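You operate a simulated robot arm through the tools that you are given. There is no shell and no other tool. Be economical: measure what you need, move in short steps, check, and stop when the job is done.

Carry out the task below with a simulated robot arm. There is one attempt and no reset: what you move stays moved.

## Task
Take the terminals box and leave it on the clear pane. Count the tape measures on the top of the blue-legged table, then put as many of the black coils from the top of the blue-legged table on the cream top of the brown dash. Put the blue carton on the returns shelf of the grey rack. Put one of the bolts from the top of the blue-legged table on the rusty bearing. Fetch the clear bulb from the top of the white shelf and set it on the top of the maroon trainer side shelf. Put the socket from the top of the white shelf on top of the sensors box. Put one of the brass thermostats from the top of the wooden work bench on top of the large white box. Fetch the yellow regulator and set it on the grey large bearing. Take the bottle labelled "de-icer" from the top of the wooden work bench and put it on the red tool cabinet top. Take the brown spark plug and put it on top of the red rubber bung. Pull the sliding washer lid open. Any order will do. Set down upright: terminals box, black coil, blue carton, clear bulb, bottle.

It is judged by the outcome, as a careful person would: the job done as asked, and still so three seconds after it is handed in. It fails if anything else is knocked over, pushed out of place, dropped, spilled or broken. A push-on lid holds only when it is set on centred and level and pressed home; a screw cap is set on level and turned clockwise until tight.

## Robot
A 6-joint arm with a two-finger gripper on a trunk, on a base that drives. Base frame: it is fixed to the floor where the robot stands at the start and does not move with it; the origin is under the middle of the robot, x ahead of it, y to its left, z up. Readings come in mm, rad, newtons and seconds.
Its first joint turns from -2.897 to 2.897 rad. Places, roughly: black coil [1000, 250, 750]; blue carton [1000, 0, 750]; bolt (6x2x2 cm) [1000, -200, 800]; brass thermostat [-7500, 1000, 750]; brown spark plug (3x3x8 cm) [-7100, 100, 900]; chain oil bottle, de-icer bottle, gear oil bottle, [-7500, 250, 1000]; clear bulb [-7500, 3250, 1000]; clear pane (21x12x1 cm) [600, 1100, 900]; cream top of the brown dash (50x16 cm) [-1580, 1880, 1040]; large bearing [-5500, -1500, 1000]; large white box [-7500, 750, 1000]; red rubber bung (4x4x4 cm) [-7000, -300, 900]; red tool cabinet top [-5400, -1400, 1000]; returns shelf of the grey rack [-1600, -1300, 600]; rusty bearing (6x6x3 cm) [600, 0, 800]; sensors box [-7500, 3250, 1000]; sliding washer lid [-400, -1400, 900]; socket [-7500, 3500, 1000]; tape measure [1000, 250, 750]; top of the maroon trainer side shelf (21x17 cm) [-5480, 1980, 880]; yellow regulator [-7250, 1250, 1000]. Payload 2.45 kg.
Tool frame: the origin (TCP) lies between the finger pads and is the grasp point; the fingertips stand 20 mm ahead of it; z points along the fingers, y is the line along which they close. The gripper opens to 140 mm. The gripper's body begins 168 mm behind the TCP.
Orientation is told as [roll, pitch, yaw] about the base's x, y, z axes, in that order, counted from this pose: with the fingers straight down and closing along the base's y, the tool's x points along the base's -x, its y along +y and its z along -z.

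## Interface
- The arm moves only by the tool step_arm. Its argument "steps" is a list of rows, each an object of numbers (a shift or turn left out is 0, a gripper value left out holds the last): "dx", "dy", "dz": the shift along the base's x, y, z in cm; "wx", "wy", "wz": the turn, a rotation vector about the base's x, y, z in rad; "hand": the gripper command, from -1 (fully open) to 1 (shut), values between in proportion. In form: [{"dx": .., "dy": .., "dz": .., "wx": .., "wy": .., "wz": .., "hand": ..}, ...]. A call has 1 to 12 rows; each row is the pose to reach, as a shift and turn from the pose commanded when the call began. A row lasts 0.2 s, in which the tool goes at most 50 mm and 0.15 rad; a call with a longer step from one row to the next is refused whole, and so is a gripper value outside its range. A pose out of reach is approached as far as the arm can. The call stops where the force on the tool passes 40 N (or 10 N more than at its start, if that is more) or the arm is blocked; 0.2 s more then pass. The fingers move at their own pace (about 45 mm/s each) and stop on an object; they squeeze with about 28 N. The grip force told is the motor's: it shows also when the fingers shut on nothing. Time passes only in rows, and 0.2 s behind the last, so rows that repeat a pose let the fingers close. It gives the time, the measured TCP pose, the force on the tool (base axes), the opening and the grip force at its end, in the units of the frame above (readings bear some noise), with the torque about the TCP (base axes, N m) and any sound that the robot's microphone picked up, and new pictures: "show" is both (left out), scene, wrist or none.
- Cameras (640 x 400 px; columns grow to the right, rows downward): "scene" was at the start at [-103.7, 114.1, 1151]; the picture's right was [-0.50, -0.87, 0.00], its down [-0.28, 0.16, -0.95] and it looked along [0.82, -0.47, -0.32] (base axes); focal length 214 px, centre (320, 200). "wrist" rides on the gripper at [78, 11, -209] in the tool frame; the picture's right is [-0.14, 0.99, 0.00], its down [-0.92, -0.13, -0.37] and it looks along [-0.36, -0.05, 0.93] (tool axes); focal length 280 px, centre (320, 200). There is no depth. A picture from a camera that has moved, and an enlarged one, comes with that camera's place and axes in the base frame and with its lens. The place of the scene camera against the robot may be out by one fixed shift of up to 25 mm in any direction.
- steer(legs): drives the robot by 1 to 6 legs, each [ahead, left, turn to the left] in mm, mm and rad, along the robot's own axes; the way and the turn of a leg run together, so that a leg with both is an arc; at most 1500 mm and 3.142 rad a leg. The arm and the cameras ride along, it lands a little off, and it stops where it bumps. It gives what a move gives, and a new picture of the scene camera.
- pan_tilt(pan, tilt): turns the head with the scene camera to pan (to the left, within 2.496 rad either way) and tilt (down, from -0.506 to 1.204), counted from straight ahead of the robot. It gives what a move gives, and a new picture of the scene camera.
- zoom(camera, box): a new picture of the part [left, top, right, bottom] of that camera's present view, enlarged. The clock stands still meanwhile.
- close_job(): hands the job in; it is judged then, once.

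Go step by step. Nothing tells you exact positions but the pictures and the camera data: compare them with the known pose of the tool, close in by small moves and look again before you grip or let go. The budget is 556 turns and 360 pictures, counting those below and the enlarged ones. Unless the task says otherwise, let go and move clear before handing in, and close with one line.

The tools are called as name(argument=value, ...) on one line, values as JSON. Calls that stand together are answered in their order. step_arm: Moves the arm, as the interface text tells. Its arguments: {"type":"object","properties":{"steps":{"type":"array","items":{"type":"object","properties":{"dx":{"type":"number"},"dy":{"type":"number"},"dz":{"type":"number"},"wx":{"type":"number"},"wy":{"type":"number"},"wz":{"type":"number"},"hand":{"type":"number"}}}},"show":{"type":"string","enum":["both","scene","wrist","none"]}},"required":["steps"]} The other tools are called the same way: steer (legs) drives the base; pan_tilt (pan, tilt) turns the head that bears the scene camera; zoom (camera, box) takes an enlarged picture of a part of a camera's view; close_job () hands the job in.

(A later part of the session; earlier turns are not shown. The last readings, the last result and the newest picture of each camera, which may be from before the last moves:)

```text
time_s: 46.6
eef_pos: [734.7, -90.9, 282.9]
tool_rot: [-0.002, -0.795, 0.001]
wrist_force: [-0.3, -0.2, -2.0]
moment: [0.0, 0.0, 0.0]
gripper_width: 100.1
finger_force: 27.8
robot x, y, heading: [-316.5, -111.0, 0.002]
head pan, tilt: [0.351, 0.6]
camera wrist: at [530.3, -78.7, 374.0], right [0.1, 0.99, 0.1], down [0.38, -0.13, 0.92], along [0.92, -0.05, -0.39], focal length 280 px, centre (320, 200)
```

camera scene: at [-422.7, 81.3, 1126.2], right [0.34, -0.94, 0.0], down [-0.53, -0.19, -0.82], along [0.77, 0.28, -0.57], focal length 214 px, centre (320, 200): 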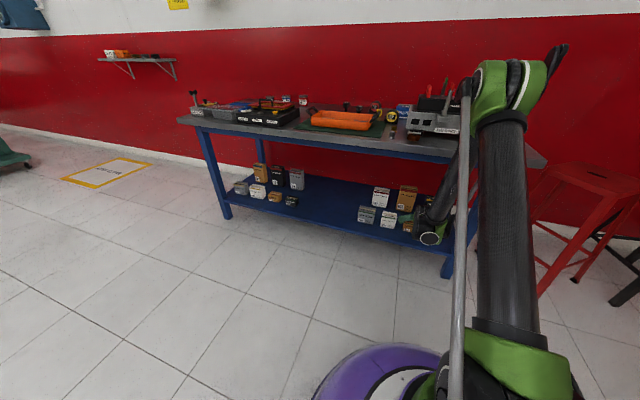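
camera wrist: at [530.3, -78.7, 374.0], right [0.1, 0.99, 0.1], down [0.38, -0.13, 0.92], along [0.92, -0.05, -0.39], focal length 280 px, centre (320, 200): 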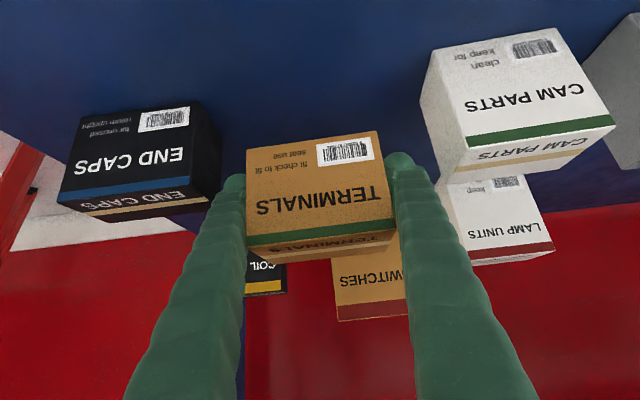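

Box held. Drive back to clear the table, then lift.

steer(legs=[[-350, 0, 0]])

step_arm(steps=[{"dz": 4.9}, {"dz": 9.8}, {"dz": 14.7}, {"dz": 19.6}, {"dz": 24.5}, {"dz": 29.4}, {"dz": 34.3}, {"dz": 39.2}, {"dz": 44.1}, {"dz": 49}, {"dz": 53.9}, {"dz": 58.8}], show="none")

step_arm(steps=[{"dz": 4.9}, {"dz": 9.8}, {"dz": 14.7}, {"dz": 19.6}, {"dz": 24}], show="wrist")

```text
time_s: 48.9
eef_pos: [386.0, -88.6, 283.0]
tool_rot: [-0.002, -0.797, 0.003]
wrist_force: [0.1, 0.8, -1.9]
moment: [0.01, -0.05, -0.03]
gripper_width: 100.3
finger_force: 28.1
robot x, y, heading: [-669.4, -111.3, 0.002]
head pan, tilt: [0.351, 0.6]
camera scene: at [-771.4, 80.4, 1126.2], right [0.35, -0.94, 0.0], down [-0.53, -0.2, -0.82], along [0.77, 0.29, -0.57], focal length 214 px, centre (320, 200)
```

scene: 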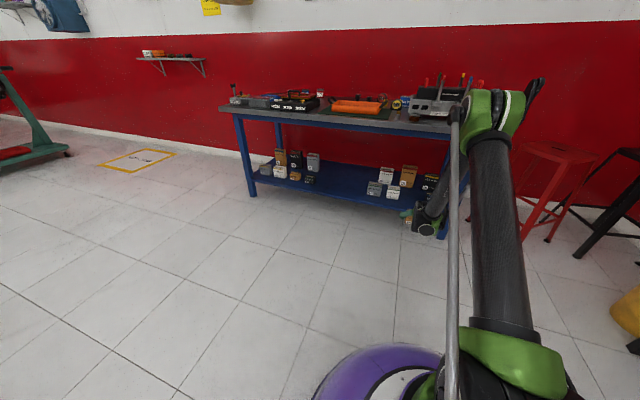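

```text
time_s: 51.5
eef_pos: [385.9, -90.6, 872.2]
tool_rot: [-0.001, -0.797, 0.003]
wrist_force: [0.2, 0.3, -2.3]
moment: [-0.03, 0.02, 0.04]
gripper_width: 100.1
finger_force: 28.4
robot x, y, heading: [-668.1, -107.9, 0.005]
head pan, tilt: [0.351, 0.6]
```

```text
time_s: 52.7
eef_pos: [386.1, -90.0, 1109.7]
tool_rot: [0.0, -0.796, 0.003]
wrist_force: [-0.1, 0.0, -3.3]
moment: [0.01, -0.04, -0.04]
gripper_width: 99.9
finger_force: 28.6
robot x, y, heading: [-668.0, -108.8, 0.002]
head pan, tilt: [0.351, 0.6]
camera wrist: at [182.1, -78.5, 1200.4], right [0.09, 0.99, 0.1], down [0.38, -0.13, 0.92], along [0.92, -0.05, -0.39], focal length 280 px, centre (320, 200)
```

wrist: 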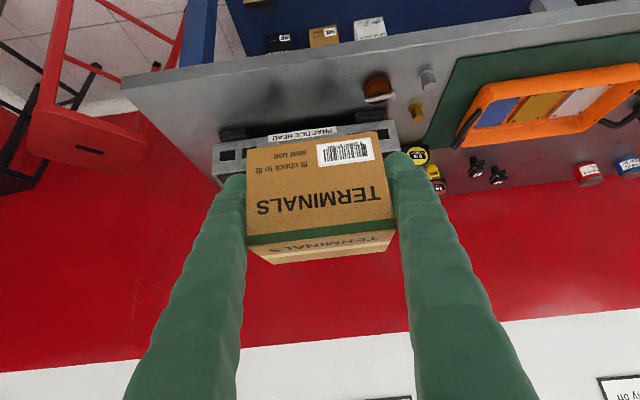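

Now drive left to face the clear pane.

steer(legs=[[0, 1190, 0]])

pan_tilt(pan=0.0, tilt=0.45)

zoom(camera="scene", box=[220, 100, 420, 225])

zoom(camera="wrist", box=[0, 0, 640, 400])

```text
time_s: 58.7
eef_pos: [373.2, 1119.6, 1109.4]
tool_rot: [-0.002, -0.796, 0.017]
wrist_force: [1.3, -0.3, -1.9]
moment: [-0.01, -0.05, 0.03]
gripper_width: 100.0
finger_force: 27.9
robot x, y, heading: [-680.8, 1082.8, 0.018]
head pan, tilt: [0.351, 0.6]
camera scene: at [-787.2, 1271.4, 1126.2], right [0.36, -0.93, 0.0], down [-0.53, -0.2, -0.82], along [0.77, 0.3, -0.57], focal length 214 px, centre (320, 200)
```

scene: 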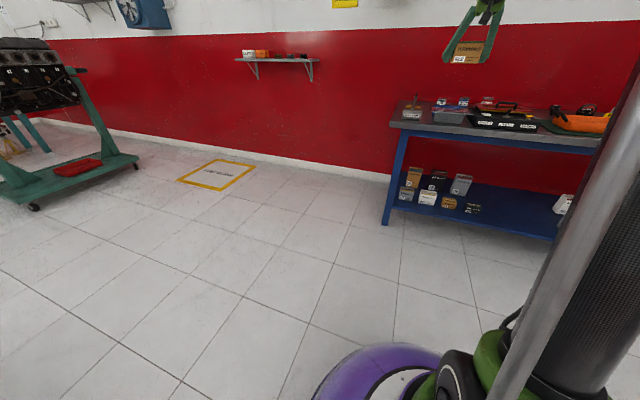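

```text
time_s: 59.5
eef_pos: [371.9, 1118.9, 1109.6]
tool_rot: [-0.001, -0.796, 0.02]
wrist_force: [0.8, 0.6, -2.9]
moment: [0.04, -0.05, 0.03]
gripper_width: 99.9
finger_force: 27.9
robot x, y, heading: [-680.0, 1083.0, 0.016]
head pan, tilt: [0.0, 0.45]
camera scene: at [-777.7, 1241.3, 1139.7], right [0.02, -1.0, 0.0], down [-0.44, -0.01, -0.9], along [0.9, 0.02, -0.44], focal length 214 px, centre (320, 200)
```

scene: 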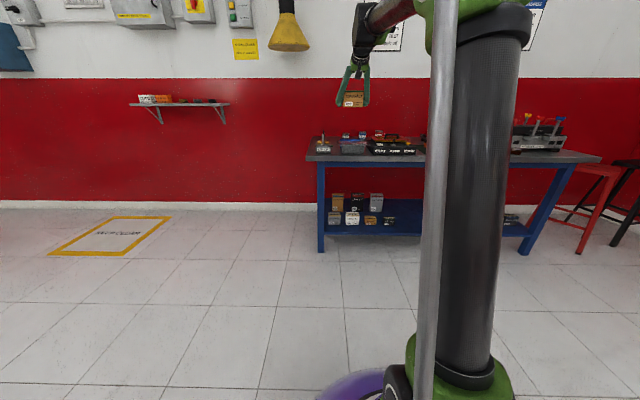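

```text
3.20 times, centred on (320, 162) of scene
camera zoom: at [-777.7, 1241.3, 1139.7], right [0.02, -1.0, 0.0], down [-0.44, -0.01, -0.9], along [0.9, 0.02, -0.44], focal length 686 px, centre (320, 320)
```

zoom: 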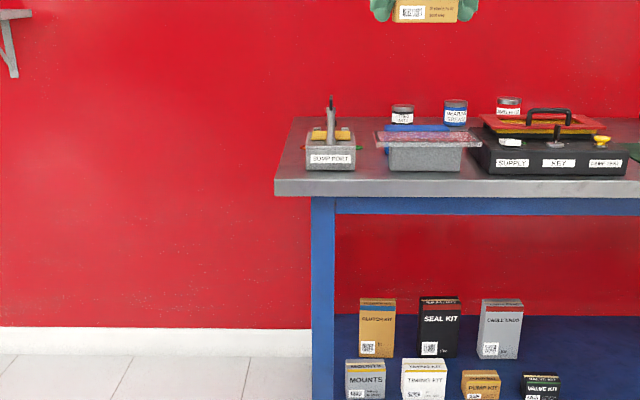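

```text
1.00 times, centred on (320, 200) of wrist (not enlarged: the box is as wide or as high as the picture)
camera zoom: at [168.9, 1127.2, 1200.1], right [0.08, 0.99, 0.1], down [0.38, -0.12, 0.92], along [0.92, -0.04, -0.39], focal length 280 px, centre (320, 200)
```

zoom: 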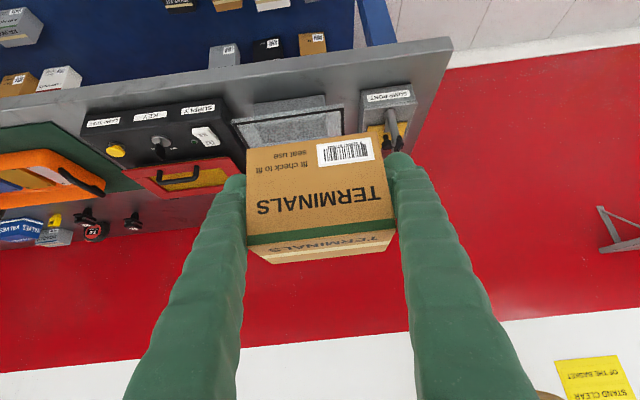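

The pane lies on the grey bin: centre ≈(640,1066), top z≈840. Drive forward, then position the box above it.

steer(legs=[[300, -55, -0.018]])

step_arm(steps=[{"dz": -3, "dx": -1}, {"dz": -6, "dx": -2}, {"dz": -9, "dx": -3}], show="wrist")

```text
time_s: 61.6
eef_pos: [674.4, 1047.6, 1109.9]
tool_rot: [-0.003, -0.796, -0.002]
wrist_force: [0.5, -0.6, -2.2]
moment: [0.01, 0.01, 0.0]
gripper_width: 100.3
finger_force: 28.1
robot x, y, heading: [-380.8, 1030.5, -0.003]
head pan, tilt: [0.0, 0.45]
camera scene: at [-473.2, 1190.8, 1139.7], right [0.0, -1.0, 0.0], down [-0.44, 0.0, -0.9], along [0.9, 0.0, -0.44], focal length 214 px, centre (320, 200)
```

scene: 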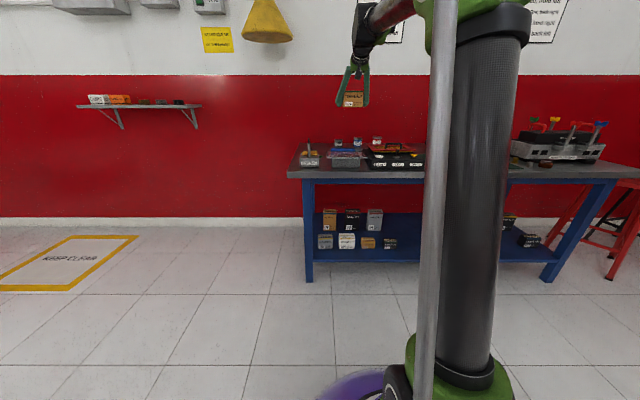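

```text
time_s: 62.4
eef_pos: [645.1, 1048.1, 1019.4]
tool_rot: [-0.002, -0.796, 0.002]
wrist_force: [0.5, 0.2, -2.3]
moment: [0.03, -0.03, 0.01]
gripper_width: 100.0
finger_force: 27.9
robot x, y, heading: [-384.2, 1028.0, -0.003]
head pan, tilt: [0.0, 0.45]
camera wrist: at [440.6, 1059.7, 1109.5], right [0.1, 0.99, 0.1], down [0.38, -0.13, 0.92], along [0.92, -0.05, -0.39], focal length 280 px, centre (320, 200)
```

wrist: 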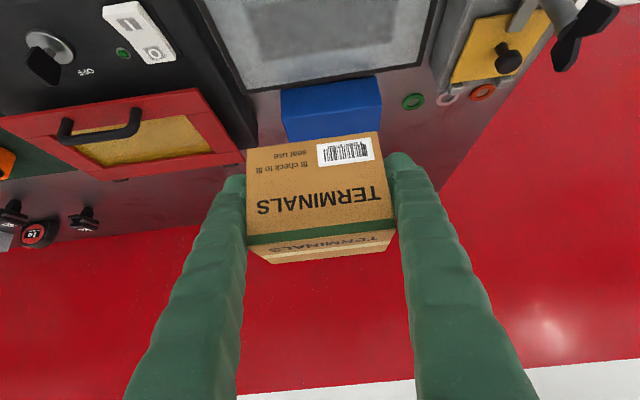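

Pane centre refined to ≈(631,1072), z≈850. Lower.

step_arm(steps=[{"dx": -0.6, "dy": 1.2, "dz": -3}, {"dx": -1.2, "dy": 2.4, "dz": -6}, {"dx": -1.2, "dy": 2.4, "dz": -9}, {"dx": -1.2, "dy": 2.4, "dz": -11}], show="both")

zoom(camera="scene", box=[270, 100, 430, 200])

```text
time_s: 63.4
eef_pos: [631.4, 1072.0, 908.0]
tool_rot: [0.0, -0.796, -0.001]
wrist_force: [0.1, -0.2, -1.6]
moment: [0.0, -0.03, -0.01]
gripper_width: 100.1
finger_force: 28.3
robot x, y, heading: [-378.2, 1028.9, 0.003]
head pan, tilt: [0.0, 0.45]
camera scene: at [-473.3, 1190.8, 1139.7], right [0.0, -1.0, 0.0], down [-0.44, 0.0, -0.9], along [0.9, 0.0, -0.44], focal length 214 px, centre (320, 200)
camera wrist: at [428.5, 1083.4, 999.5], right [0.1, 0.99, 0.1], down [0.38, -0.13, 0.92], along [0.92, -0.05, -0.39], focal length 280 px, centre (320, 200)
```

scene: 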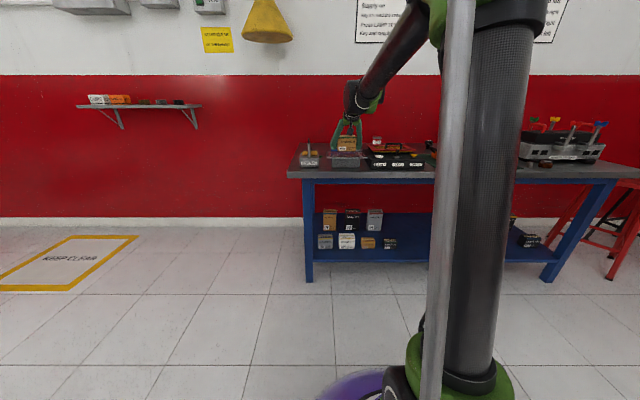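
wrist: 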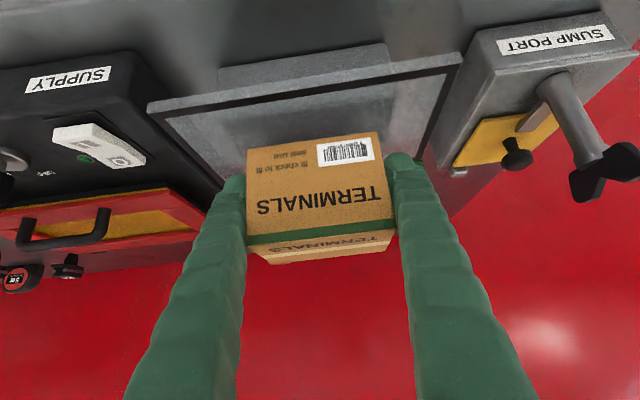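

```text
4.00 times, centred on (350, 150) of scene
camera zoom: at [-473.3, 1190.8, 1139.7], right [0.0, -1.0, 0.0], down [-0.44, 0.0, -0.9], along [0.9, 0.0, -0.44], focal length 858 px, centre (200, 400)
```

zoom: 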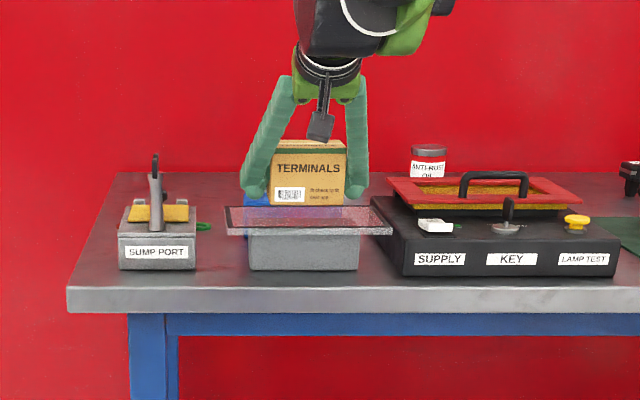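

step_arm(steps=[{"dz": -0.6}, {"dz": -1.2}, {"dz": -1.5}], show="none")

step_arm(steps=[{"dz": -0.2}], show="none")

step_arm(steps=[{"dz": -0.2}], show="none")

```text
time_s: 64.2
eef_pos: [632.3, 1070.2, 894.3]
tool_rot: [-0.001, -0.795, 0.001]
wrist_force: [-0.1, -0.7, -1.6]
moment: [0.0, -0.03, -0.01]
gripper_width: 100.2
finger_force: 27.8
robot x, y, heading: [-382.0, 1030.0, 0.006]
head pan, tilt: [0.0, 0.45]
```

```text
time_s: 64.6
eef_pos: [632.8, 1071.9, 892.1]
tool_rot: [-0.002, -0.797, 0.0]
wrist_force: [-0.1, 0.6, -1.9]
moment: [0.01, -0.04, -0.02]
gripper_width: 100.2
finger_force: 28.0
robot x, y, heading: [-384.2, 1032.8, 0.007]
head pan, tilt: [0.0, 0.45]
```

```text
time_s: 65.0
eef_pos: [631.5, 1071.0, 889.2]
tool_rot: [-0.003, -0.797, -0.001]
wrist_force: [-0.7, 0.3, -2.0]
moment: [-0.03, -0.04, 0.0]
gripper_width: 99.9
finger_force: 27.5
robot x, y, heading: [-379.8, 1033.7, 0.001]
head pan, tilt: [0.0, 0.45]
```

step_arm(steps=[{"dz": -0.15}], show="none")

step_arm(steps=[{"dz": -0.15}], show="none")

step_arm(steps=[{"dz": -0.15}], show="none")

zoom(camera="scene", box=[300, 120, 400, 182])

```text
time_s: 65.4
eef_pos: [632.2, 1072.2, 888.7]
tool_rot: [-0.002, -0.796, 0.0]
wrist_force: [0.4, 0.0, -1.8]
moment: [0.04, -0.03, -0.01]
gripper_width: 100.0
finger_force: 28.5
robot x, y, heading: [-377.2, 1032.1, -0.001]
head pan, tilt: [0.0, 0.45]
```

```text
time_s: 65.8
eef_pos: [632.6, 1070.9, 887.6]
tool_rot: [-0.001, -0.796, 0.001]
wrist_force: [-0.1, -0.1, -1.2]
moment: [-0.08, -0.06, 0.03]
gripper_width: 100.3
finger_force: 28.2
robot x, y, heading: [-381.6, 1029.8, 0.001]
head pan, tilt: [0.0, 0.45]
```

```text
time_s: 66.2
eef_pos: [633.6, 1070.8, 887.5]
tool_rot: [-0.001, -0.8, 0.0]
wrist_force: [2.7, 0.5, 16.5]
moment: [-0.1, 0.12, 0.01]
gripper_width: 100.0
finger_force: 28.3
robot x, y, heading: [-382.9, 1029.8, 0.002]
head pan, tilt: [0.0, 0.45]
```

```text
6.40 times, centred on (350, 151) of scene
camera zoom: at [-473.8, 1190.8, 1139.7], right [0.0, -1.0, 0.0], down [-0.43, 0.0, -0.9], along [0.9, 0.0, -0.43], focal length 1373 px, centre (128, 514)
```

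zoom: 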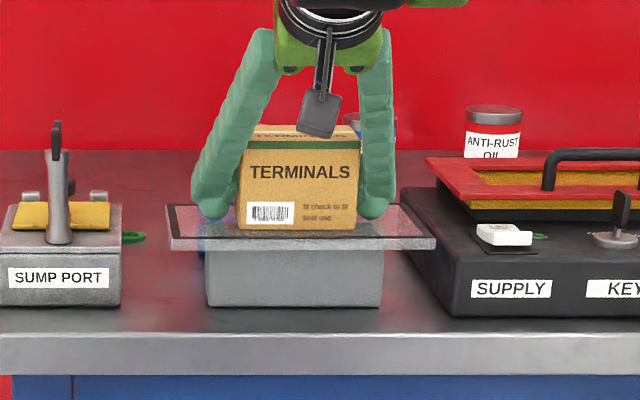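

Contact on the pane. Release gently and withdraw up and back.

step_arm(steps=[{"dz": 0.1, "hand": 0.2}, {"dz": 0.1, "hand": -0.65}, {"dz": 0.1}, {"dz": 2.5, "dx": -2.5}, {"dz": 6, "dx": -6}, {"dz": 9.5, "dx": -9.5}, {"dz": 13, "dx": -13}], show="scene")

zoom(camera="scene", box=[300, 120, 400, 182])

```text
time_s: 67.8
eef_pos: [502.9, 1072.0, 1016.6]
tool_rot: [-0.001, -0.795, 0.0]
wrist_force: [0.6, 0.3, 0.4]
moment: [0.04, 0.05, 0.01]
gripper_width: 115.6
finger_force: 0.0
robot x, y, heading: [-380.4, 1032.8, 0.002]
head pan, tilt: [0.0, 0.45]
camera scene: at [-473.1, 1190.8, 1139.7], right [0.0, -1.0, 0.0], down [-0.44, 0.0, -0.9], along [0.9, 0.0, -0.44], focal length 214 px, centre (320, 200)
```

scene: 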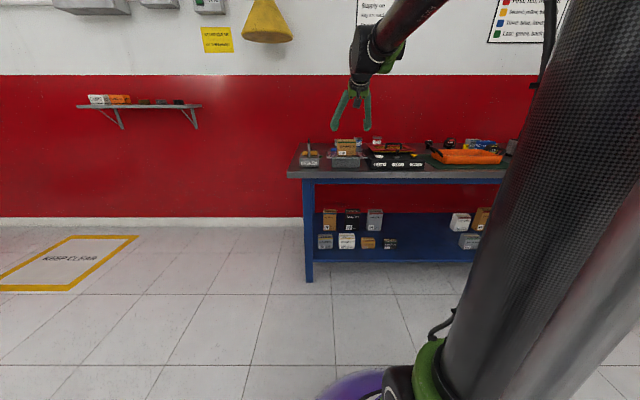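

```text
6.40 times, centred on (350, 151) of scene
camera zoom: at [-473.1, 1190.8, 1139.7], right [0.0, -1.0, 0.0], down [-0.44, 0.0, -0.9], along [0.9, 0.0, -0.44], focal length 1373 px, centre (128, 514)
```

zoom: 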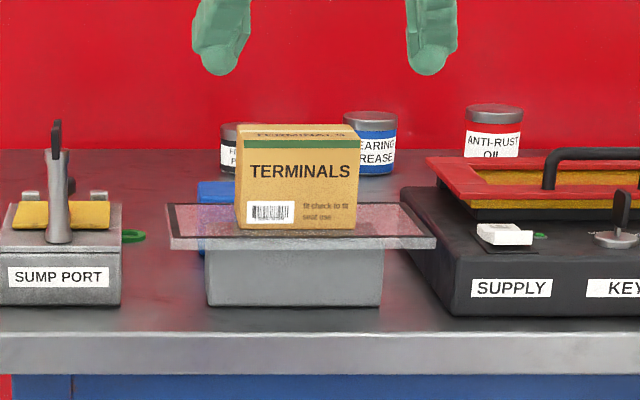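

Terminals box placed. Next the coils; straighten the tool, raise, and drive in front of them (around (955,345) and (1029,450)).

step_arm(steps=[{"dz": 3, "wy": 0.14}, {"dz": 6, "wy": 0.28}, {"dz": 9, "wy": 0.42}, {"dz": 12, "wy": 0.56}, {"dz": 14, "wy": 0.7}, {"dz": 15, "wy": 0.796}], show="none")

steer(legs=[[0, -630, 0], [470, 0, 0]])

zoom(camera="wrist", box=[0, 0, 640, 400])

```text
time_s: 69.2
eef_pos: [501.3, 1072.3, 1167.5]
tool_rot: [0.0, 0.0, 0.001]
wrist_force: [-0.6, 0.4, 0.7]
moment: [-0.01, -0.1, 0.01]
gripper_width: 115.5
finger_force: 0.1
robot x, y, heading: [-382.9, 1029.2, -0.002]
head pan, tilt: [0.0, 0.45]
```

```text
time_s: 75.1
eef_pos: [970.7, 450.9, 1166.1]
tool_rot: [0.0, -0.001, 0.002]
wrist_force: [-0.1, 0.0, -0.8]
moment: [0.0, 0.01, -0.01]
gripper_width: 115.4
finger_force: 0.1
robot x, y, heading: [84.6, 407.4, 0.004]
head pan, tilt: [0.0, 0.45]
camera scene: at [-4.5, 567.8, 1139.7], right [0.0, -1.0, 0.0], down [-0.44, 0.0, -0.9], along [0.9, 0.0, -0.44], focal length 214 px, centre (320, 200)
```

scene: 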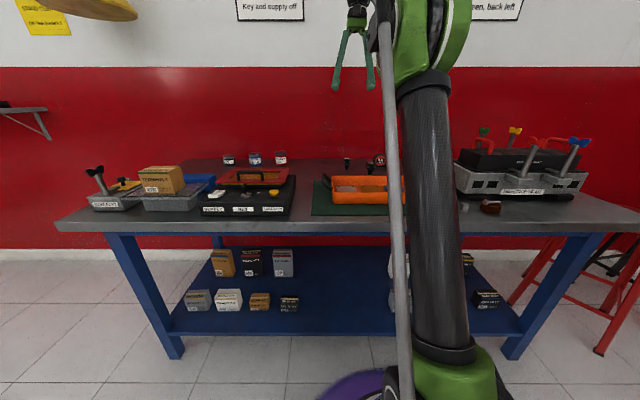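

```text
1.00 times, centred on (320, 200) of wrist (not enlarged: the box is as wide or as high as the picture)
camera zoom: at [893.2, 461.5, 1375.6], right [0.14, 0.99, 0.0], down [0.92, -0.13, 0.37], along [0.37, -0.05, -0.93], focal length 280 px, centre (320, 200)
```

zoom: 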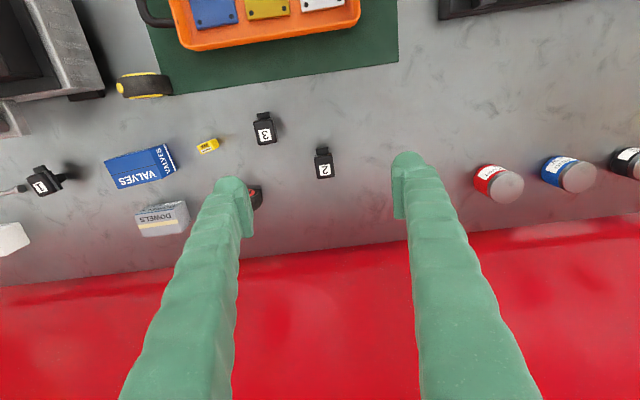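

zoom(camera="wrist", box=[220, 90, 380, 190])

zoom(camera="scene", box=[300, 130, 460, 230])

```text
4.00 times, centred on (300, 140) of wrist
camera zoom: at [893.2, 461.5, 1375.6], right [0.14, 0.99, 0.0], down [0.92, -0.13, 0.37], along [0.37, -0.05, -0.93], focal length 1122 px, centre (400, 440)
```

zoom: 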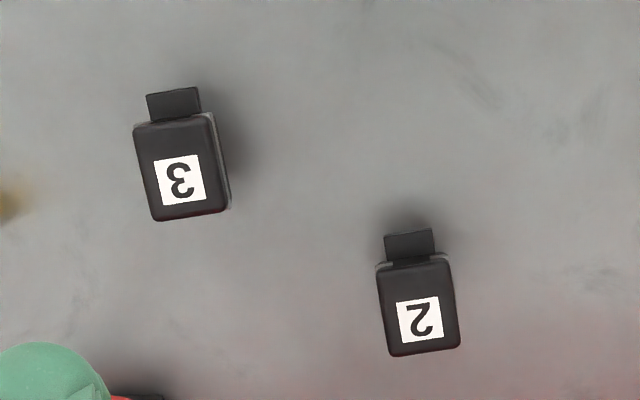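

```text
4.00 times, centred on (380, 180) of scene
camera zoom: at [-4.5, 567.8, 1139.7], right [0.0, -1.0, 0.0], down [-0.44, 0.0, -0.9], along [0.9, 0.0, -0.44], focal length 858 px, centre (80, 280)
```

zoom: 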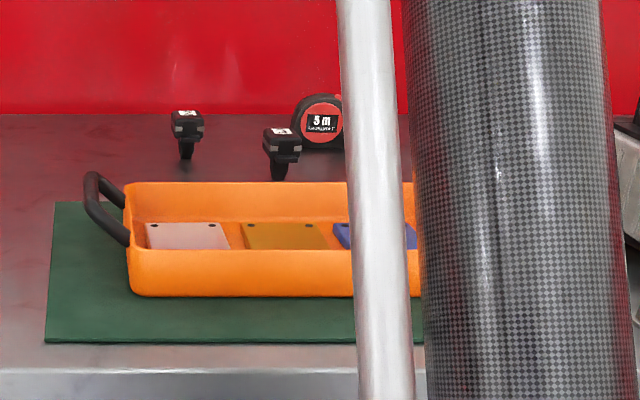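

Coils stand upright on stems, heads ~35 mm wide aligned with x. Go for coil 2 at ≈(1030,452).

step_arm(steps=[{"dx": 1.5, "dz": -4.5, "hand": 0}, {"dx": 3, "dz": -9}, {"dx": 4.5, "dz": -13.5}, {"dx": 5.9, "dz": -18}, {"dx": 5.9, "dz": -22}, {"dx": 5.9, "dz": -25}], show="wrist")

```text
time_s: 76.5
eef_pos: [1031.3, 450.6, 915.6]
tool_rot: [-0.002, 0.001, 0.001]
wrist_force: [0.4, 0.1, -0.7]
moment: [0.0, -0.03, 0.02]
gripper_width: 70.0
finger_force: 0.0
robot x, y, heading: [89.6, 404.2, 0.004]
head pan, tilt: [0.0, 0.45]
camera wrist: at [952.0, 462.0, 1125.3], right [0.14, 0.99, 0.0], down [0.92, -0.13, 0.37], along [0.37, -0.05, -0.93], focal length 280 px, centre (320, 200)
```

wrist: 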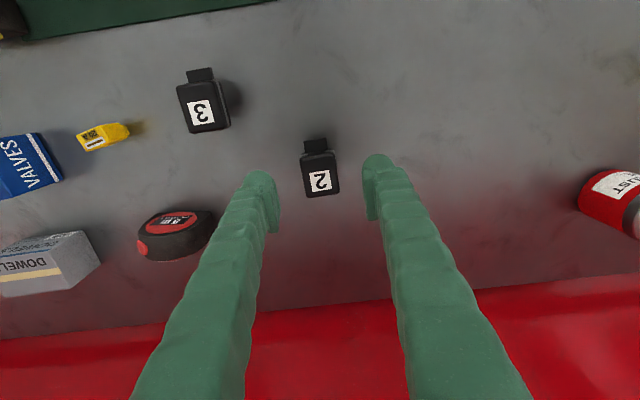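

step_arm(steps=[{"dz": -3}, {"dz": -5.5}, {"dz": -6.7}], show="wrist")

```text
time_s: 77.3
eef_pos: [1030.0, 451.9, 849.3]
tool_rot: [-0.003, 0.002, 0.002]
wrist_force: [-0.8, 0.3, 0.1]
moment: [0.03, -0.01, 0.03]
gripper_width: 69.7
finger_force: 0.1
robot x, y, heading: [86.2, 407.5, -0.005]
head pan, tilt: [0.0, 0.45]
camera wrist: at [951.8, 462.1, 1057.8], right [0.14, 0.99, 0.0], down [0.92, -0.13, 0.37], along [0.37, -0.05, -0.93], focal length 280 px, centre (320, 200)
```

wrist: 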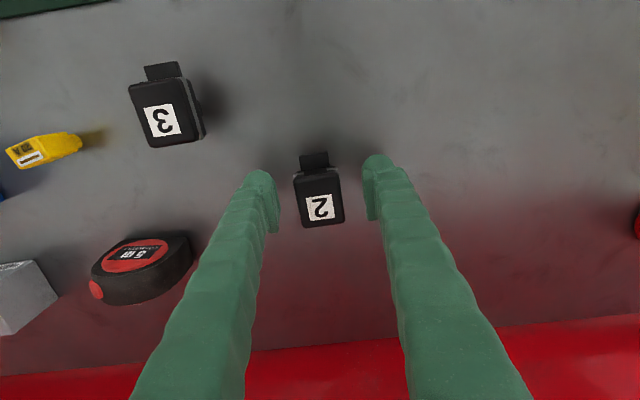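

step_arm(steps=[{"hand": 1}, {"hand": 1}, {"hand": 1}, {"hand": 1}], show="none")

step_arm(steps=[{"dz": 1}, {"dz": 4}, {"dz": 8}, {"dz": 12}, {"dz": 16}, {"dz": 20}, {"dz": 25}, {"dz": 30}], show="wrist")

```text
time_s: 78.3
eef_pos: [1030.5, 450.5, 848.5]
tool_rot: [-0.001, 0.002, 0.003]
wrist_force: [-0.5, 1.0, -0.4]
moment: [0.0, 0.03, 0.03]
gripper_width: 35.1
finger_force: 27.6
robot x, y, heading: [86.9, 405.0, 0.003]
head pan, tilt: [0.0, 0.45]
```

```text
time_s: 80.1
eef_pos: [1030.6, 448.9, 1149.3]
tool_rot: [-0.001, 0.0, 0.001]
wrist_force: [-0.3, 0.1, -1.4]
moment: [0.01, -0.03, 0.0]
gripper_width: 34.8
finger_force: 28.2
robot x, y, heading: [87.1, 408.5, -0.003]
head pan, tilt: [0.0, 0.45]
camera wrist: at [951.8, 461.5, 1358.9], right [0.14, 0.99, 0.0], down [0.92, -0.13, 0.37], along [0.37, -0.05, -0.93], focal length 280 px, centre (320, 200)
```

wrist: 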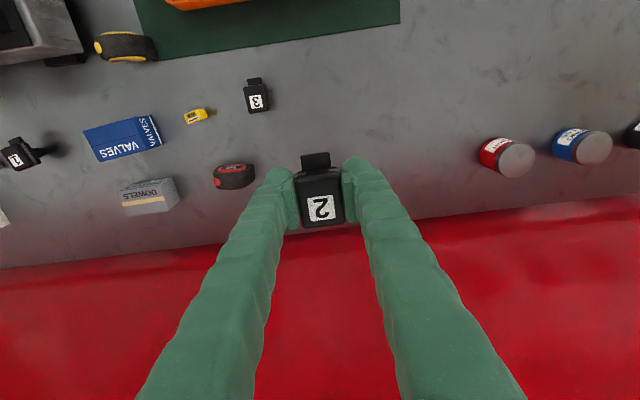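

Coil 2 held. Retract the arm, back out, and look toward the brown dash.

step_arm(steps=[{"dz": 2, "dx": -4}, {"dz": 4, "dx": -8}, {"dz": 5, "dx": -12}, {"dz": 5, "dx": -16}, {"dz": 5, "dx": -20}, {"dz": 5, "dx": -24}], show="none")

steer(legs=[[-700, 0, 0]])

pan_tilt(pan=2.1, tilt=0.2)

```text
time_s: 81.5
eef_pos: [789.9, 449.0, 1199.5]
tool_rot: [-0.003, 0.0, 0.001]
wrist_force: [0.1, 0.2, -2.1]
moment: [-0.02, 0.14, 0.03]
gripper_width: 34.7
finger_force: 28.4
robot x, y, heading: [86.9, 403.9, 0.006]
head pan, tilt: [0.0, 0.45]
```

```text
time_s: 85.3
eef_pos: [91.9, 447.9, 1200.9]
tool_rot: [-0.003, 0.0, -0.001]
wrist_force: [0.5, -0.4, -1.7]
moment: [-0.02, 0.02, 0.02]
gripper_width: 34.9
finger_force: 28.3
robot x, y, heading: [-610.4, 402.9, 0.004]
head pan, tilt: [0.0, 0.45]
camera scene: at [-702.2, 567.5, 1139.7], right [0.0, -1.0, 0.0], down [-0.44, 0.0, -0.9], along [0.9, 0.0, -0.44], focal length 214 px, centre (320, 200)
```

scene: 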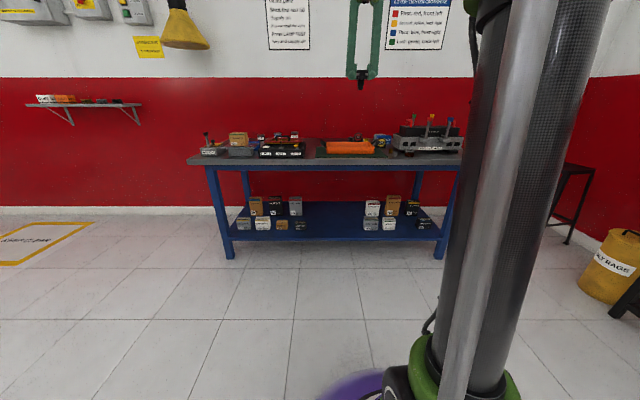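

```text
time_s: 87.3
eef_pos: [91.2, 448.3, 1199.7]
tool_rot: [-0.002, 0.001, 0.0]
wrist_force: [0.2, -0.1, -2.4]
moment: [-0.02, 0.02, 0.0]
gripper_width: 34.9
finger_force: 27.9
robot x, y, heading: [-606.0, 407.0, -0.002]
head pan, tilt: [2.1, 0.201]
camera scene: at [-841.0, 647.9, 1163.0], right [0.86, 0.5, 0.0], down [0.1, -0.17, -0.98], along [-0.49, 0.85, -0.2], focal length 214 px, centre (320, 200)
```

scene: 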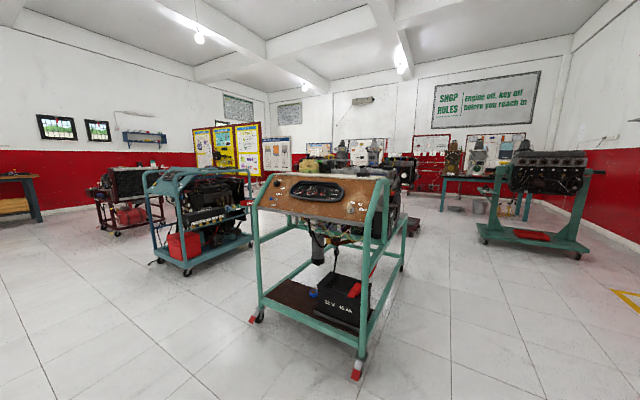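

zoom(camera="scene", box=[230, 150, 430, 275])

```text
3.20 times, centred on (330, 212) of scene
camera zoom: at [-841.0, 647.9, 1163.0], right [0.86, 0.5, 0.0], down [0.1, -0.17, -0.98], along [-0.49, 0.85, -0.2], focal length 686 px, centre (288, 160)
```

zoom: 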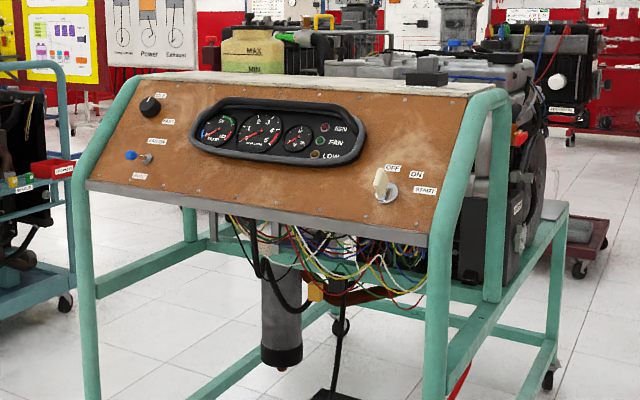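

The dash faces −y, front edge y≈1826, top z≈1040. Turn left and drive to stand in front of it.

steer(legs=[[0, 0, 1.57], [500, 970, 0]])

pan_tilt(pan=0.0, tilt=0.3)

zoom(camera="wrist", box=[0, 0, 640, 400])

```text
time_s: 96.8
eef_pos: [-1621.0, 1607.0, 1199.7]
tool_rot: [-0.002, 0.0, 1.56]
wrist_force: [0.2, 0.2, -1.0]
moment: [0.01, 0.01, -0.03]
gripper_width: 35.0
finger_force: 28.0
robot x, y, heading: [-1584.7, 904.0, 1.558]
head pan, tilt: [2.1, 0.201]
camera scene: at [-1838.5, 656.3, 1163.0], right [-0.5, 0.87, 0.0], down [0.17, 0.1, -0.98], along [-0.85, -0.49, -0.2], focal length 214 px, centre (320, 200)
```

scene: 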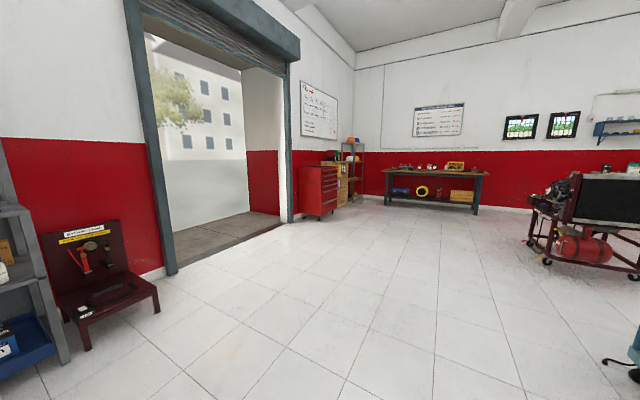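

```text
time_s: 98.8
eef_pos: [-1620.5, 1607.7, 1200.0]
tool_rot: [-0.003, 0.0, 1.56]
wrist_force: [-0.5, -0.9, -0.6]
moment: [0.0, -0.01, 0.02]
gripper_width: 34.8
finger_force: 28.3
robot x, y, heading: [-1585.3, 903.4, 1.563]
head pan, tilt: [0.0, 0.3]
camera scene: at [-1756.7, 795.8, 1153.7], right [1.0, -0.01, 0.0], down [0.0, -0.3, -0.96], along [0.01, 0.96, -0.3], focal length 214 px, centre (320, 200)
```

scene: 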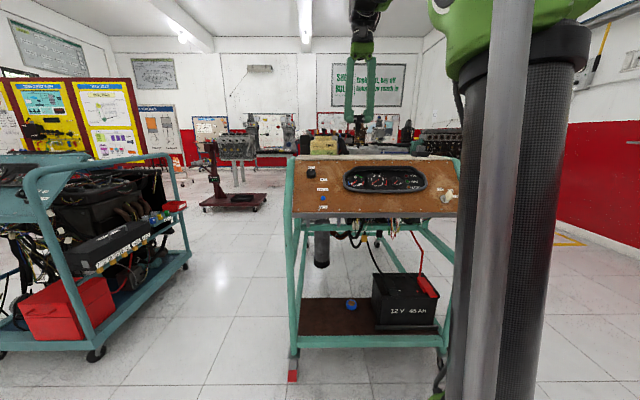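

```text
1.00 times, centred on (320, 200) of wrist (not enlarged: the box is as wide or as high as the picture)
camera zoom: at [-1632.3, 1529.4, 1409.5], right [-0.99, 0.15, 0.0], down [0.14, 0.92, 0.37], along [0.06, 0.37, -0.93], focal length 280 px, centre (320, 200)
```

zoom: 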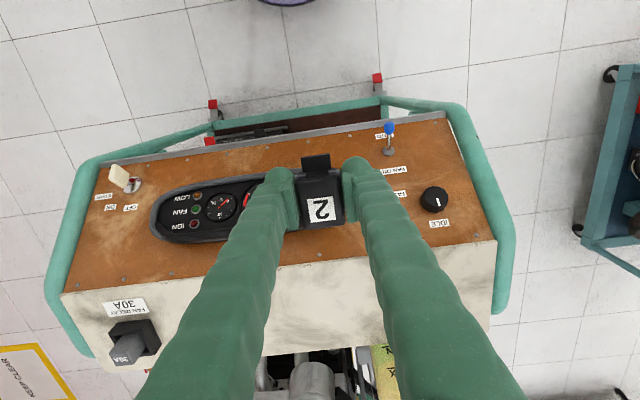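

The cream strip spans x≈−1170…−1850, y≈1765–1923, with a relay at the right. I'll place coil 2 around (−1690,1845).

steer(legs=[[80, 0, 0.01]])

step_arm(steps=[{"dx": -2, "dy": 4}, {"dx": -4, "dy": 8}, {"dx": -6, "dy": 12}, {"dx": -7, "dy": 15.5, "dz": -2}, {"dx": -7, "dy": 15.5, "dz": -5}, {"dx": -7, "dy": 15.5, "dz": -7}], show="wrist")

```text
time_s: 99.8
eef_pos: [-1626.9, 1687.6, 1201.3]
tool_rot: [-0.002, -0.001, 1.571]
wrist_force: [0.8, 0.6, -1.6]
moment: [0.01, 0.0, 0.03]
gripper_width: 35.0
finger_force: 28.0
robot x, y, heading: [-1588.6, 985.0, 1.566]
head pan, tilt: [0.0, 0.3]
camera scene: at [-1755.3, 874.5, 1153.7], right [1.0, 0.0, 0.0], down [0.0, -0.3, -0.96], along [0.0, 0.96, -0.3], focal length 214 px, centre (320, 200)
```

scene: 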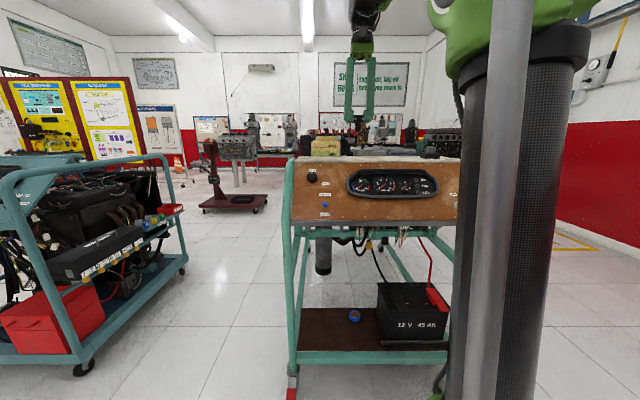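

```text
time_s: 101.2
eef_pos: [-1697.0, 1841.7, 1129.7]
tool_rot: [-0.001, 0.0, 1.572]
wrist_force: [-0.5, 0.5, -1.1]
moment: [-0.02, 0.01, -0.01]
gripper_width: 34.6
finger_force: 27.9
robot x, y, heading: [-1585.4, 989.3, 1.573]
head pan, tilt: [0.0, 0.3]
camera wrist: at [-1707.9, 1764.2, 1339.3], right [-0.99, 0.14, 0.0], down [0.13, 0.92, 0.37], along [0.05, 0.37, -0.93], focal length 280 px, centre (320, 200)
```

wrist: 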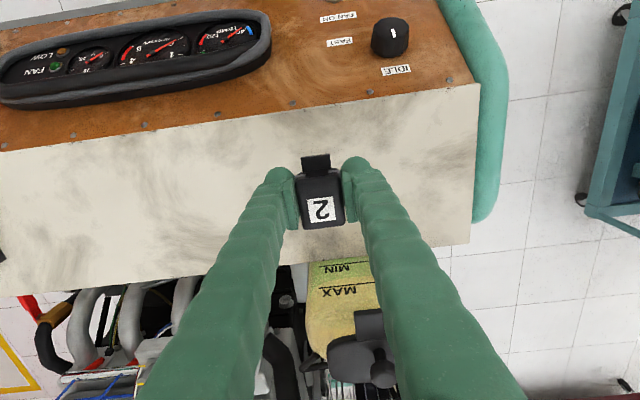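

step_arm(steps=[{"dy": 1.8}, {"dy": 1.8, "dz": -0.5}], show="none")

zoom(camera="scene", box=[290, 110, 430, 198])

```text
time_s: 101.8
eef_pos: [-1696.6, 1861.1, 1124.8]
tool_rot: [-0.001, 0.001, 1.569]
wrist_force: [0.3, 0.0, -1.1]
moment: [0.01, 0.02, -0.01]
gripper_width: 34.8
finger_force: 27.9
robot x, y, heading: [-1586.9, 986.0, 1.571]
head pan, tilt: [0.0, 0.3]
```

```text
4.55 times, centred on (360, 154) of scene
camera zoom: at [-1755.4, 874.6, 1153.7], right [1.0, 0.0, 0.0], down [0.0, -0.3, -0.96], along [0.0, 0.96, -0.3], focal length 975 px, centre (138, 409)
```

zoom: 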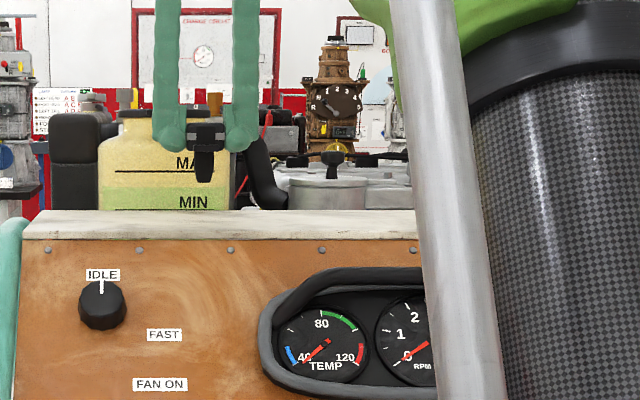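

step_arm(steps=[{"dz": -1.5}, {"dz": -2.7}], show="none")

zoom(camera="scene", box=[290, 110, 430, 198])

step_arm(steps=[{"dz": -0.3}], show="none")

step_arm(steps=[{"dz": -0.2}], show="none")

```text
time_s: 102.5
eef_pos: [-1697.1, 1860.5, 1099.4]
tool_rot: [0.0, -0.001, 1.571]
wrist_force: [0.0, -0.1, -1.3]
moment: [0.01, 0.0, -0.02]
gripper_width: 35.0
finger_force: 28.1
robot x, y, heading: [-1584.2, 983.1, 1.569]
head pan, tilt: [0.0, 0.3]
```

```text
4.55 times, centred on (360, 154) of scene
camera zoom: at [-1755.4, 874.6, 1153.7], right [1.0, 0.0, 0.0], down [0.0, -0.3, -0.96], along [0.0, 0.96, -0.3], focal length 975 px, centre (138, 409)
```

zoom: 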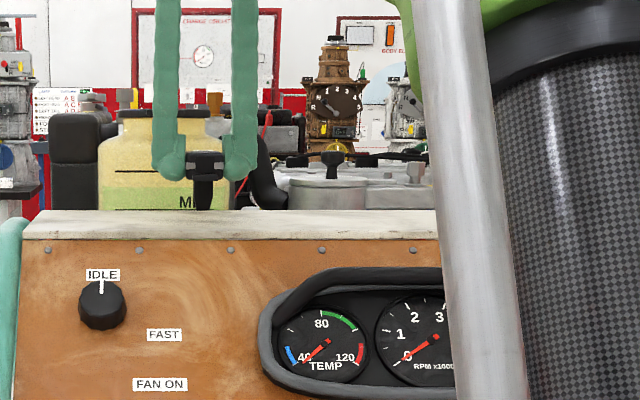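

```text
time_s: 102.8
eef_pos: [-1696.3, 1859.8, 1095.4]
tool_rot: [-0.002, 0.0, 1.572]
wrist_force: [0.0, -0.1, -2.5]
moment: [0.0, 0.01, 0.02]
gripper_width: 34.7
finger_force: 28.1
robot x, y, heading: [-1585.0, 983.6, 1.572]
head pan, tilt: [0.0, 0.3]
```

```text
time_s: 103.2
eef_pos: [-1697.1, 1860.5, 1093.2]
tool_rot: [-0.002, -0.001, 1.571]
wrist_force: [0.4, 0.4, -1.6]
moment: [-0.03, 0.0, -0.01]
gripper_width: 35.0
finger_force: 28.4
robot x, y, heading: [-1584.1, 984.6, 1.574]
head pan, tilt: [0.0, 0.3]
```

step_arm(steps=[{"dz": -0.3}], show="none")

step_arm(steps=[{"dz": -0.2}], show="none")

step_arm(steps=[{"dz": -0.15}], show="none")

step_arm(steps=[{"dz": -0.15}], show="none")

```text
time_s: 103.7
eef_pos: [-1697.7, 1861.2, 1091.9]
tool_rot: [-0.002, 0.0, 1.571]
wrist_force: [-0.4, 0.1, -1.5]
moment: [-0.02, 0.0, -0.01]
gripper_width: 34.9
finger_force: 28.6
robot x, y, heading: [-1583.6, 984.9, 1.568]
head pan, tilt: [0.0, 0.3]
```

```text
time_s: 104.0
eef_pos: [-1697.0, 1861.5, 1088.0]
tool_rot: [-0.003, -0.001, 1.57]
wrist_force: [-1.4, 0.1, -1.2]
moment: [-0.02, -0.02, -0.02]
gripper_width: 35.0
finger_force: 27.5
robot x, y, heading: [-1584.9, 985.9, 1.57]
head pan, tilt: [0.0, 0.3]
```

```text
time_s: 104.5
eef_pos: [-1696.0, 1860.6, 1088.2]
tool_rot: [-0.001, -0.001, 1.571]
wrist_force: [-0.4, 6.6, 23.0]
moment: [0.37, 0.02, 0.03]
gripper_width: 35.1
finger_force: 27.8
robot x, y, heading: [-1587.8, 984.3, 1.573]
head pan, tilt: [0.0, 0.3]
```

```text
time_s: 104.8
eef_pos: [-1696.3, 1858.3, 1086.4]
tool_rot: [-0.001, -0.002, 1.57]
wrist_force: [0.3, 1.9, 25.6]
moment: [0.18, 0.0, 0.01]
gripper_width: 34.9
finger_force: 27.6
robot x, y, heading: [-1583.7, 983.4, 1.572]
head pan, tilt: [0.0, 0.3]
```

Contact. Release, then rise and inspect.

step_arm(steps=[{"dz": 0.15}, {"dz": 0.15, "hand": 0.4}, {"dz": 0.15, "hand": 0}, {"dz": 0.15}, {"dz": 4}, {"dz": 8}, {"dz": 12}], show="wrist")

zoom(camera="scene", box=[290, 110, 430, 198])

```text
time_s: 106.5
eef_pos: [-1696.2, 1860.2, 1205.5]
tool_rot: [-0.002, -0.004, 1.57]
wrist_force: [-1.1, -0.3, 0.3]
moment: [0.14, 0.03, -0.04]
gripper_width: 70.1
finger_force: 0.2
robot x, y, heading: [-1588.0, 978.7, 1.569]
head pan, tilt: [0.0, 0.3]
camera wrist: at [-1707.7, 1781.5, 1415.3], right [-0.99, 0.14, 0.0], down [0.13, 0.92, 0.37], along [0.05, 0.37, -0.93], focal length 280 px, centre (320, 200)
```

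wrist: 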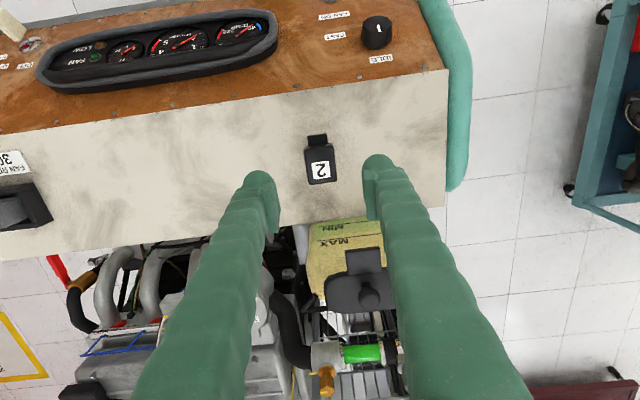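

```text
4.55 times, centred on (360, 154) of scene
camera zoom: at [-1755.3, 874.1, 1153.6], right [1.0, 0.0, 0.0], down [0.0, -0.3, -0.96], along [0.0, 0.96, -0.3], focal length 975 px, centre (138, 409)
```

zoom: 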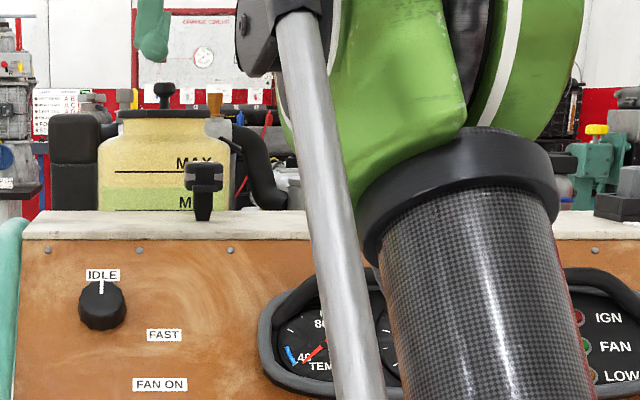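

Coil 2 stands well. Return for coil 3.

step_arm(steps=[{"dy": -5}, {"dy": -10}, {"dy": -15}], show="none")

steer(legs=[[-550, 0, 0], [0, 0, -1.57], [1400, 0, 0], [270, -60, 0]])

zoom(camera="wrist", box=[0, 0, 640, 400])

```text
time_s: 107.2
eef_pos: [-1697.6, 1710.4, 1205.3]
tool_rot: [-0.002, 0.0, 1.572]
wrist_force: [0.9, 1.3, -1.4]
moment: [-0.1, 0.0, -0.02]
gripper_width: 70.2
finger_force: 0.0
robot x, y, heading: [-1583.8, 986.7, 1.572]
head pan, tilt: [0.0, 0.3]
```

```text
time_s: 122.4
eef_pos: [822.5, 483.9, 1203.8]
tool_rot: [-0.002, -0.001, -0.001]
wrist_force: [-0.3, 0.0, 0.3]
moment: [-0.03, 0.02, 0.01]
gripper_width: 70.0
finger_force: 0.0
robot x, y, heading: [99.8, 370.7, -0.004]
head pan, tilt: [0.0, 0.3]
camera scene: at [7.9, 531.7, 1153.7], right [0.0, -1.0, 0.0], down [-0.3, 0.0, -0.96], along [0.96, 0.0, -0.3], focal length 214 px, centre (320, 200)
```

scene: 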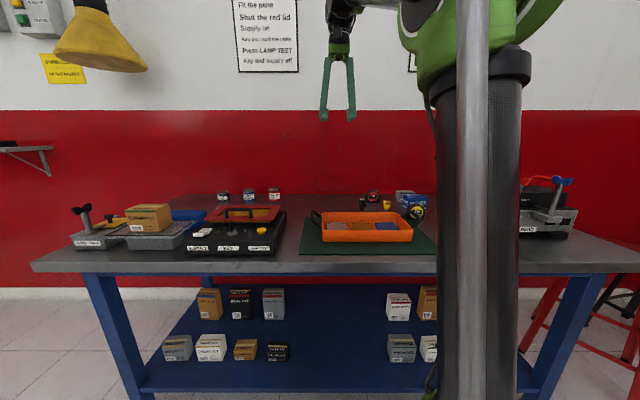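

```text
1.00 times, centred on (320, 200) of wrist (not enlarged: the box is as wide or as high as the picture)
camera zoom: at [745.7, 495.1, 1414.6], right [0.14, 0.99, 0.0], down [0.92, -0.13, 0.37], along [0.37, -0.05, -0.93], focal length 280 px, centre (320, 200)
```

zoom: 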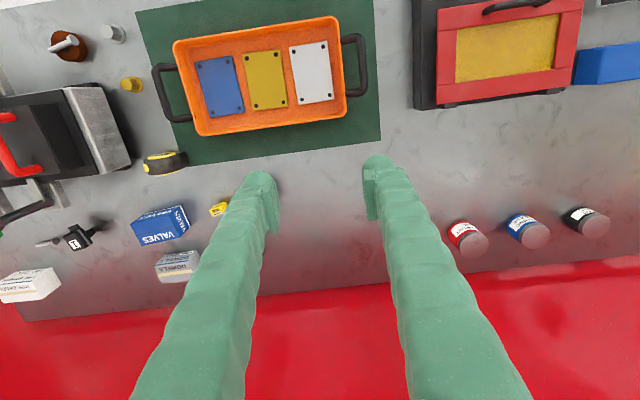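

step_arm(steps=[{"dx": 3, "dy": -3}, {"dx": 6, "dy": -6}, {"dx": 9, "dy": -9}, {"dx": 12, "dy": -12, "dz": -2}, {"dx": 13, "dy": -12.7, "dz": -6.5}, {"dx": 13, "dy": -12.7, "dz": -11}, {"dx": 13, "dy": -12.7, "dz": -15.5}, {"dx": 13, "dy": -12.7, "dz": -20}, {"dx": 13, "dy": -12.7, "dz": -24.5}, {"dx": 13, "dy": -12.7, "dz": -28.5}], show="wrist")

```text
time_s: 124.6
eef_pos: [951.4, 356.3, 920.7]
tool_rot: [-0.001, -0.001, 0.001]
wrist_force: [0.5, 0.4, 0.3]
moment: [0.01, -0.01, 0.01]
gripper_width: 69.9
finger_force: 0.0
robot x, y, heading: [97.1, 371.1, 0.003]
head pan, tilt: [0.0, 0.3]
camera wrist: at [874.5, 368.6, 1130.2], right [0.14, 0.99, 0.0], down [0.92, -0.13, 0.37], along [0.37, -0.05, -0.93], focal length 280 px, centre (320, 200)
```

wrist: 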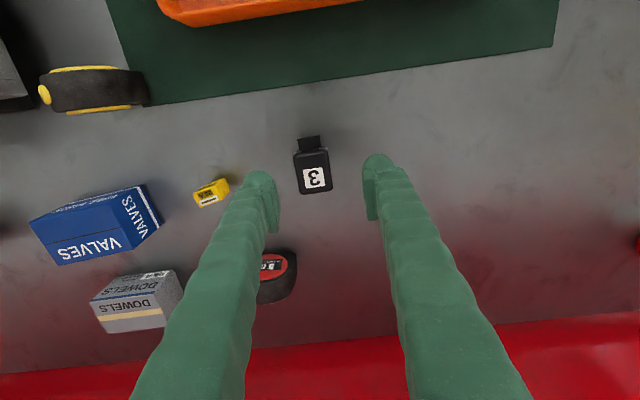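

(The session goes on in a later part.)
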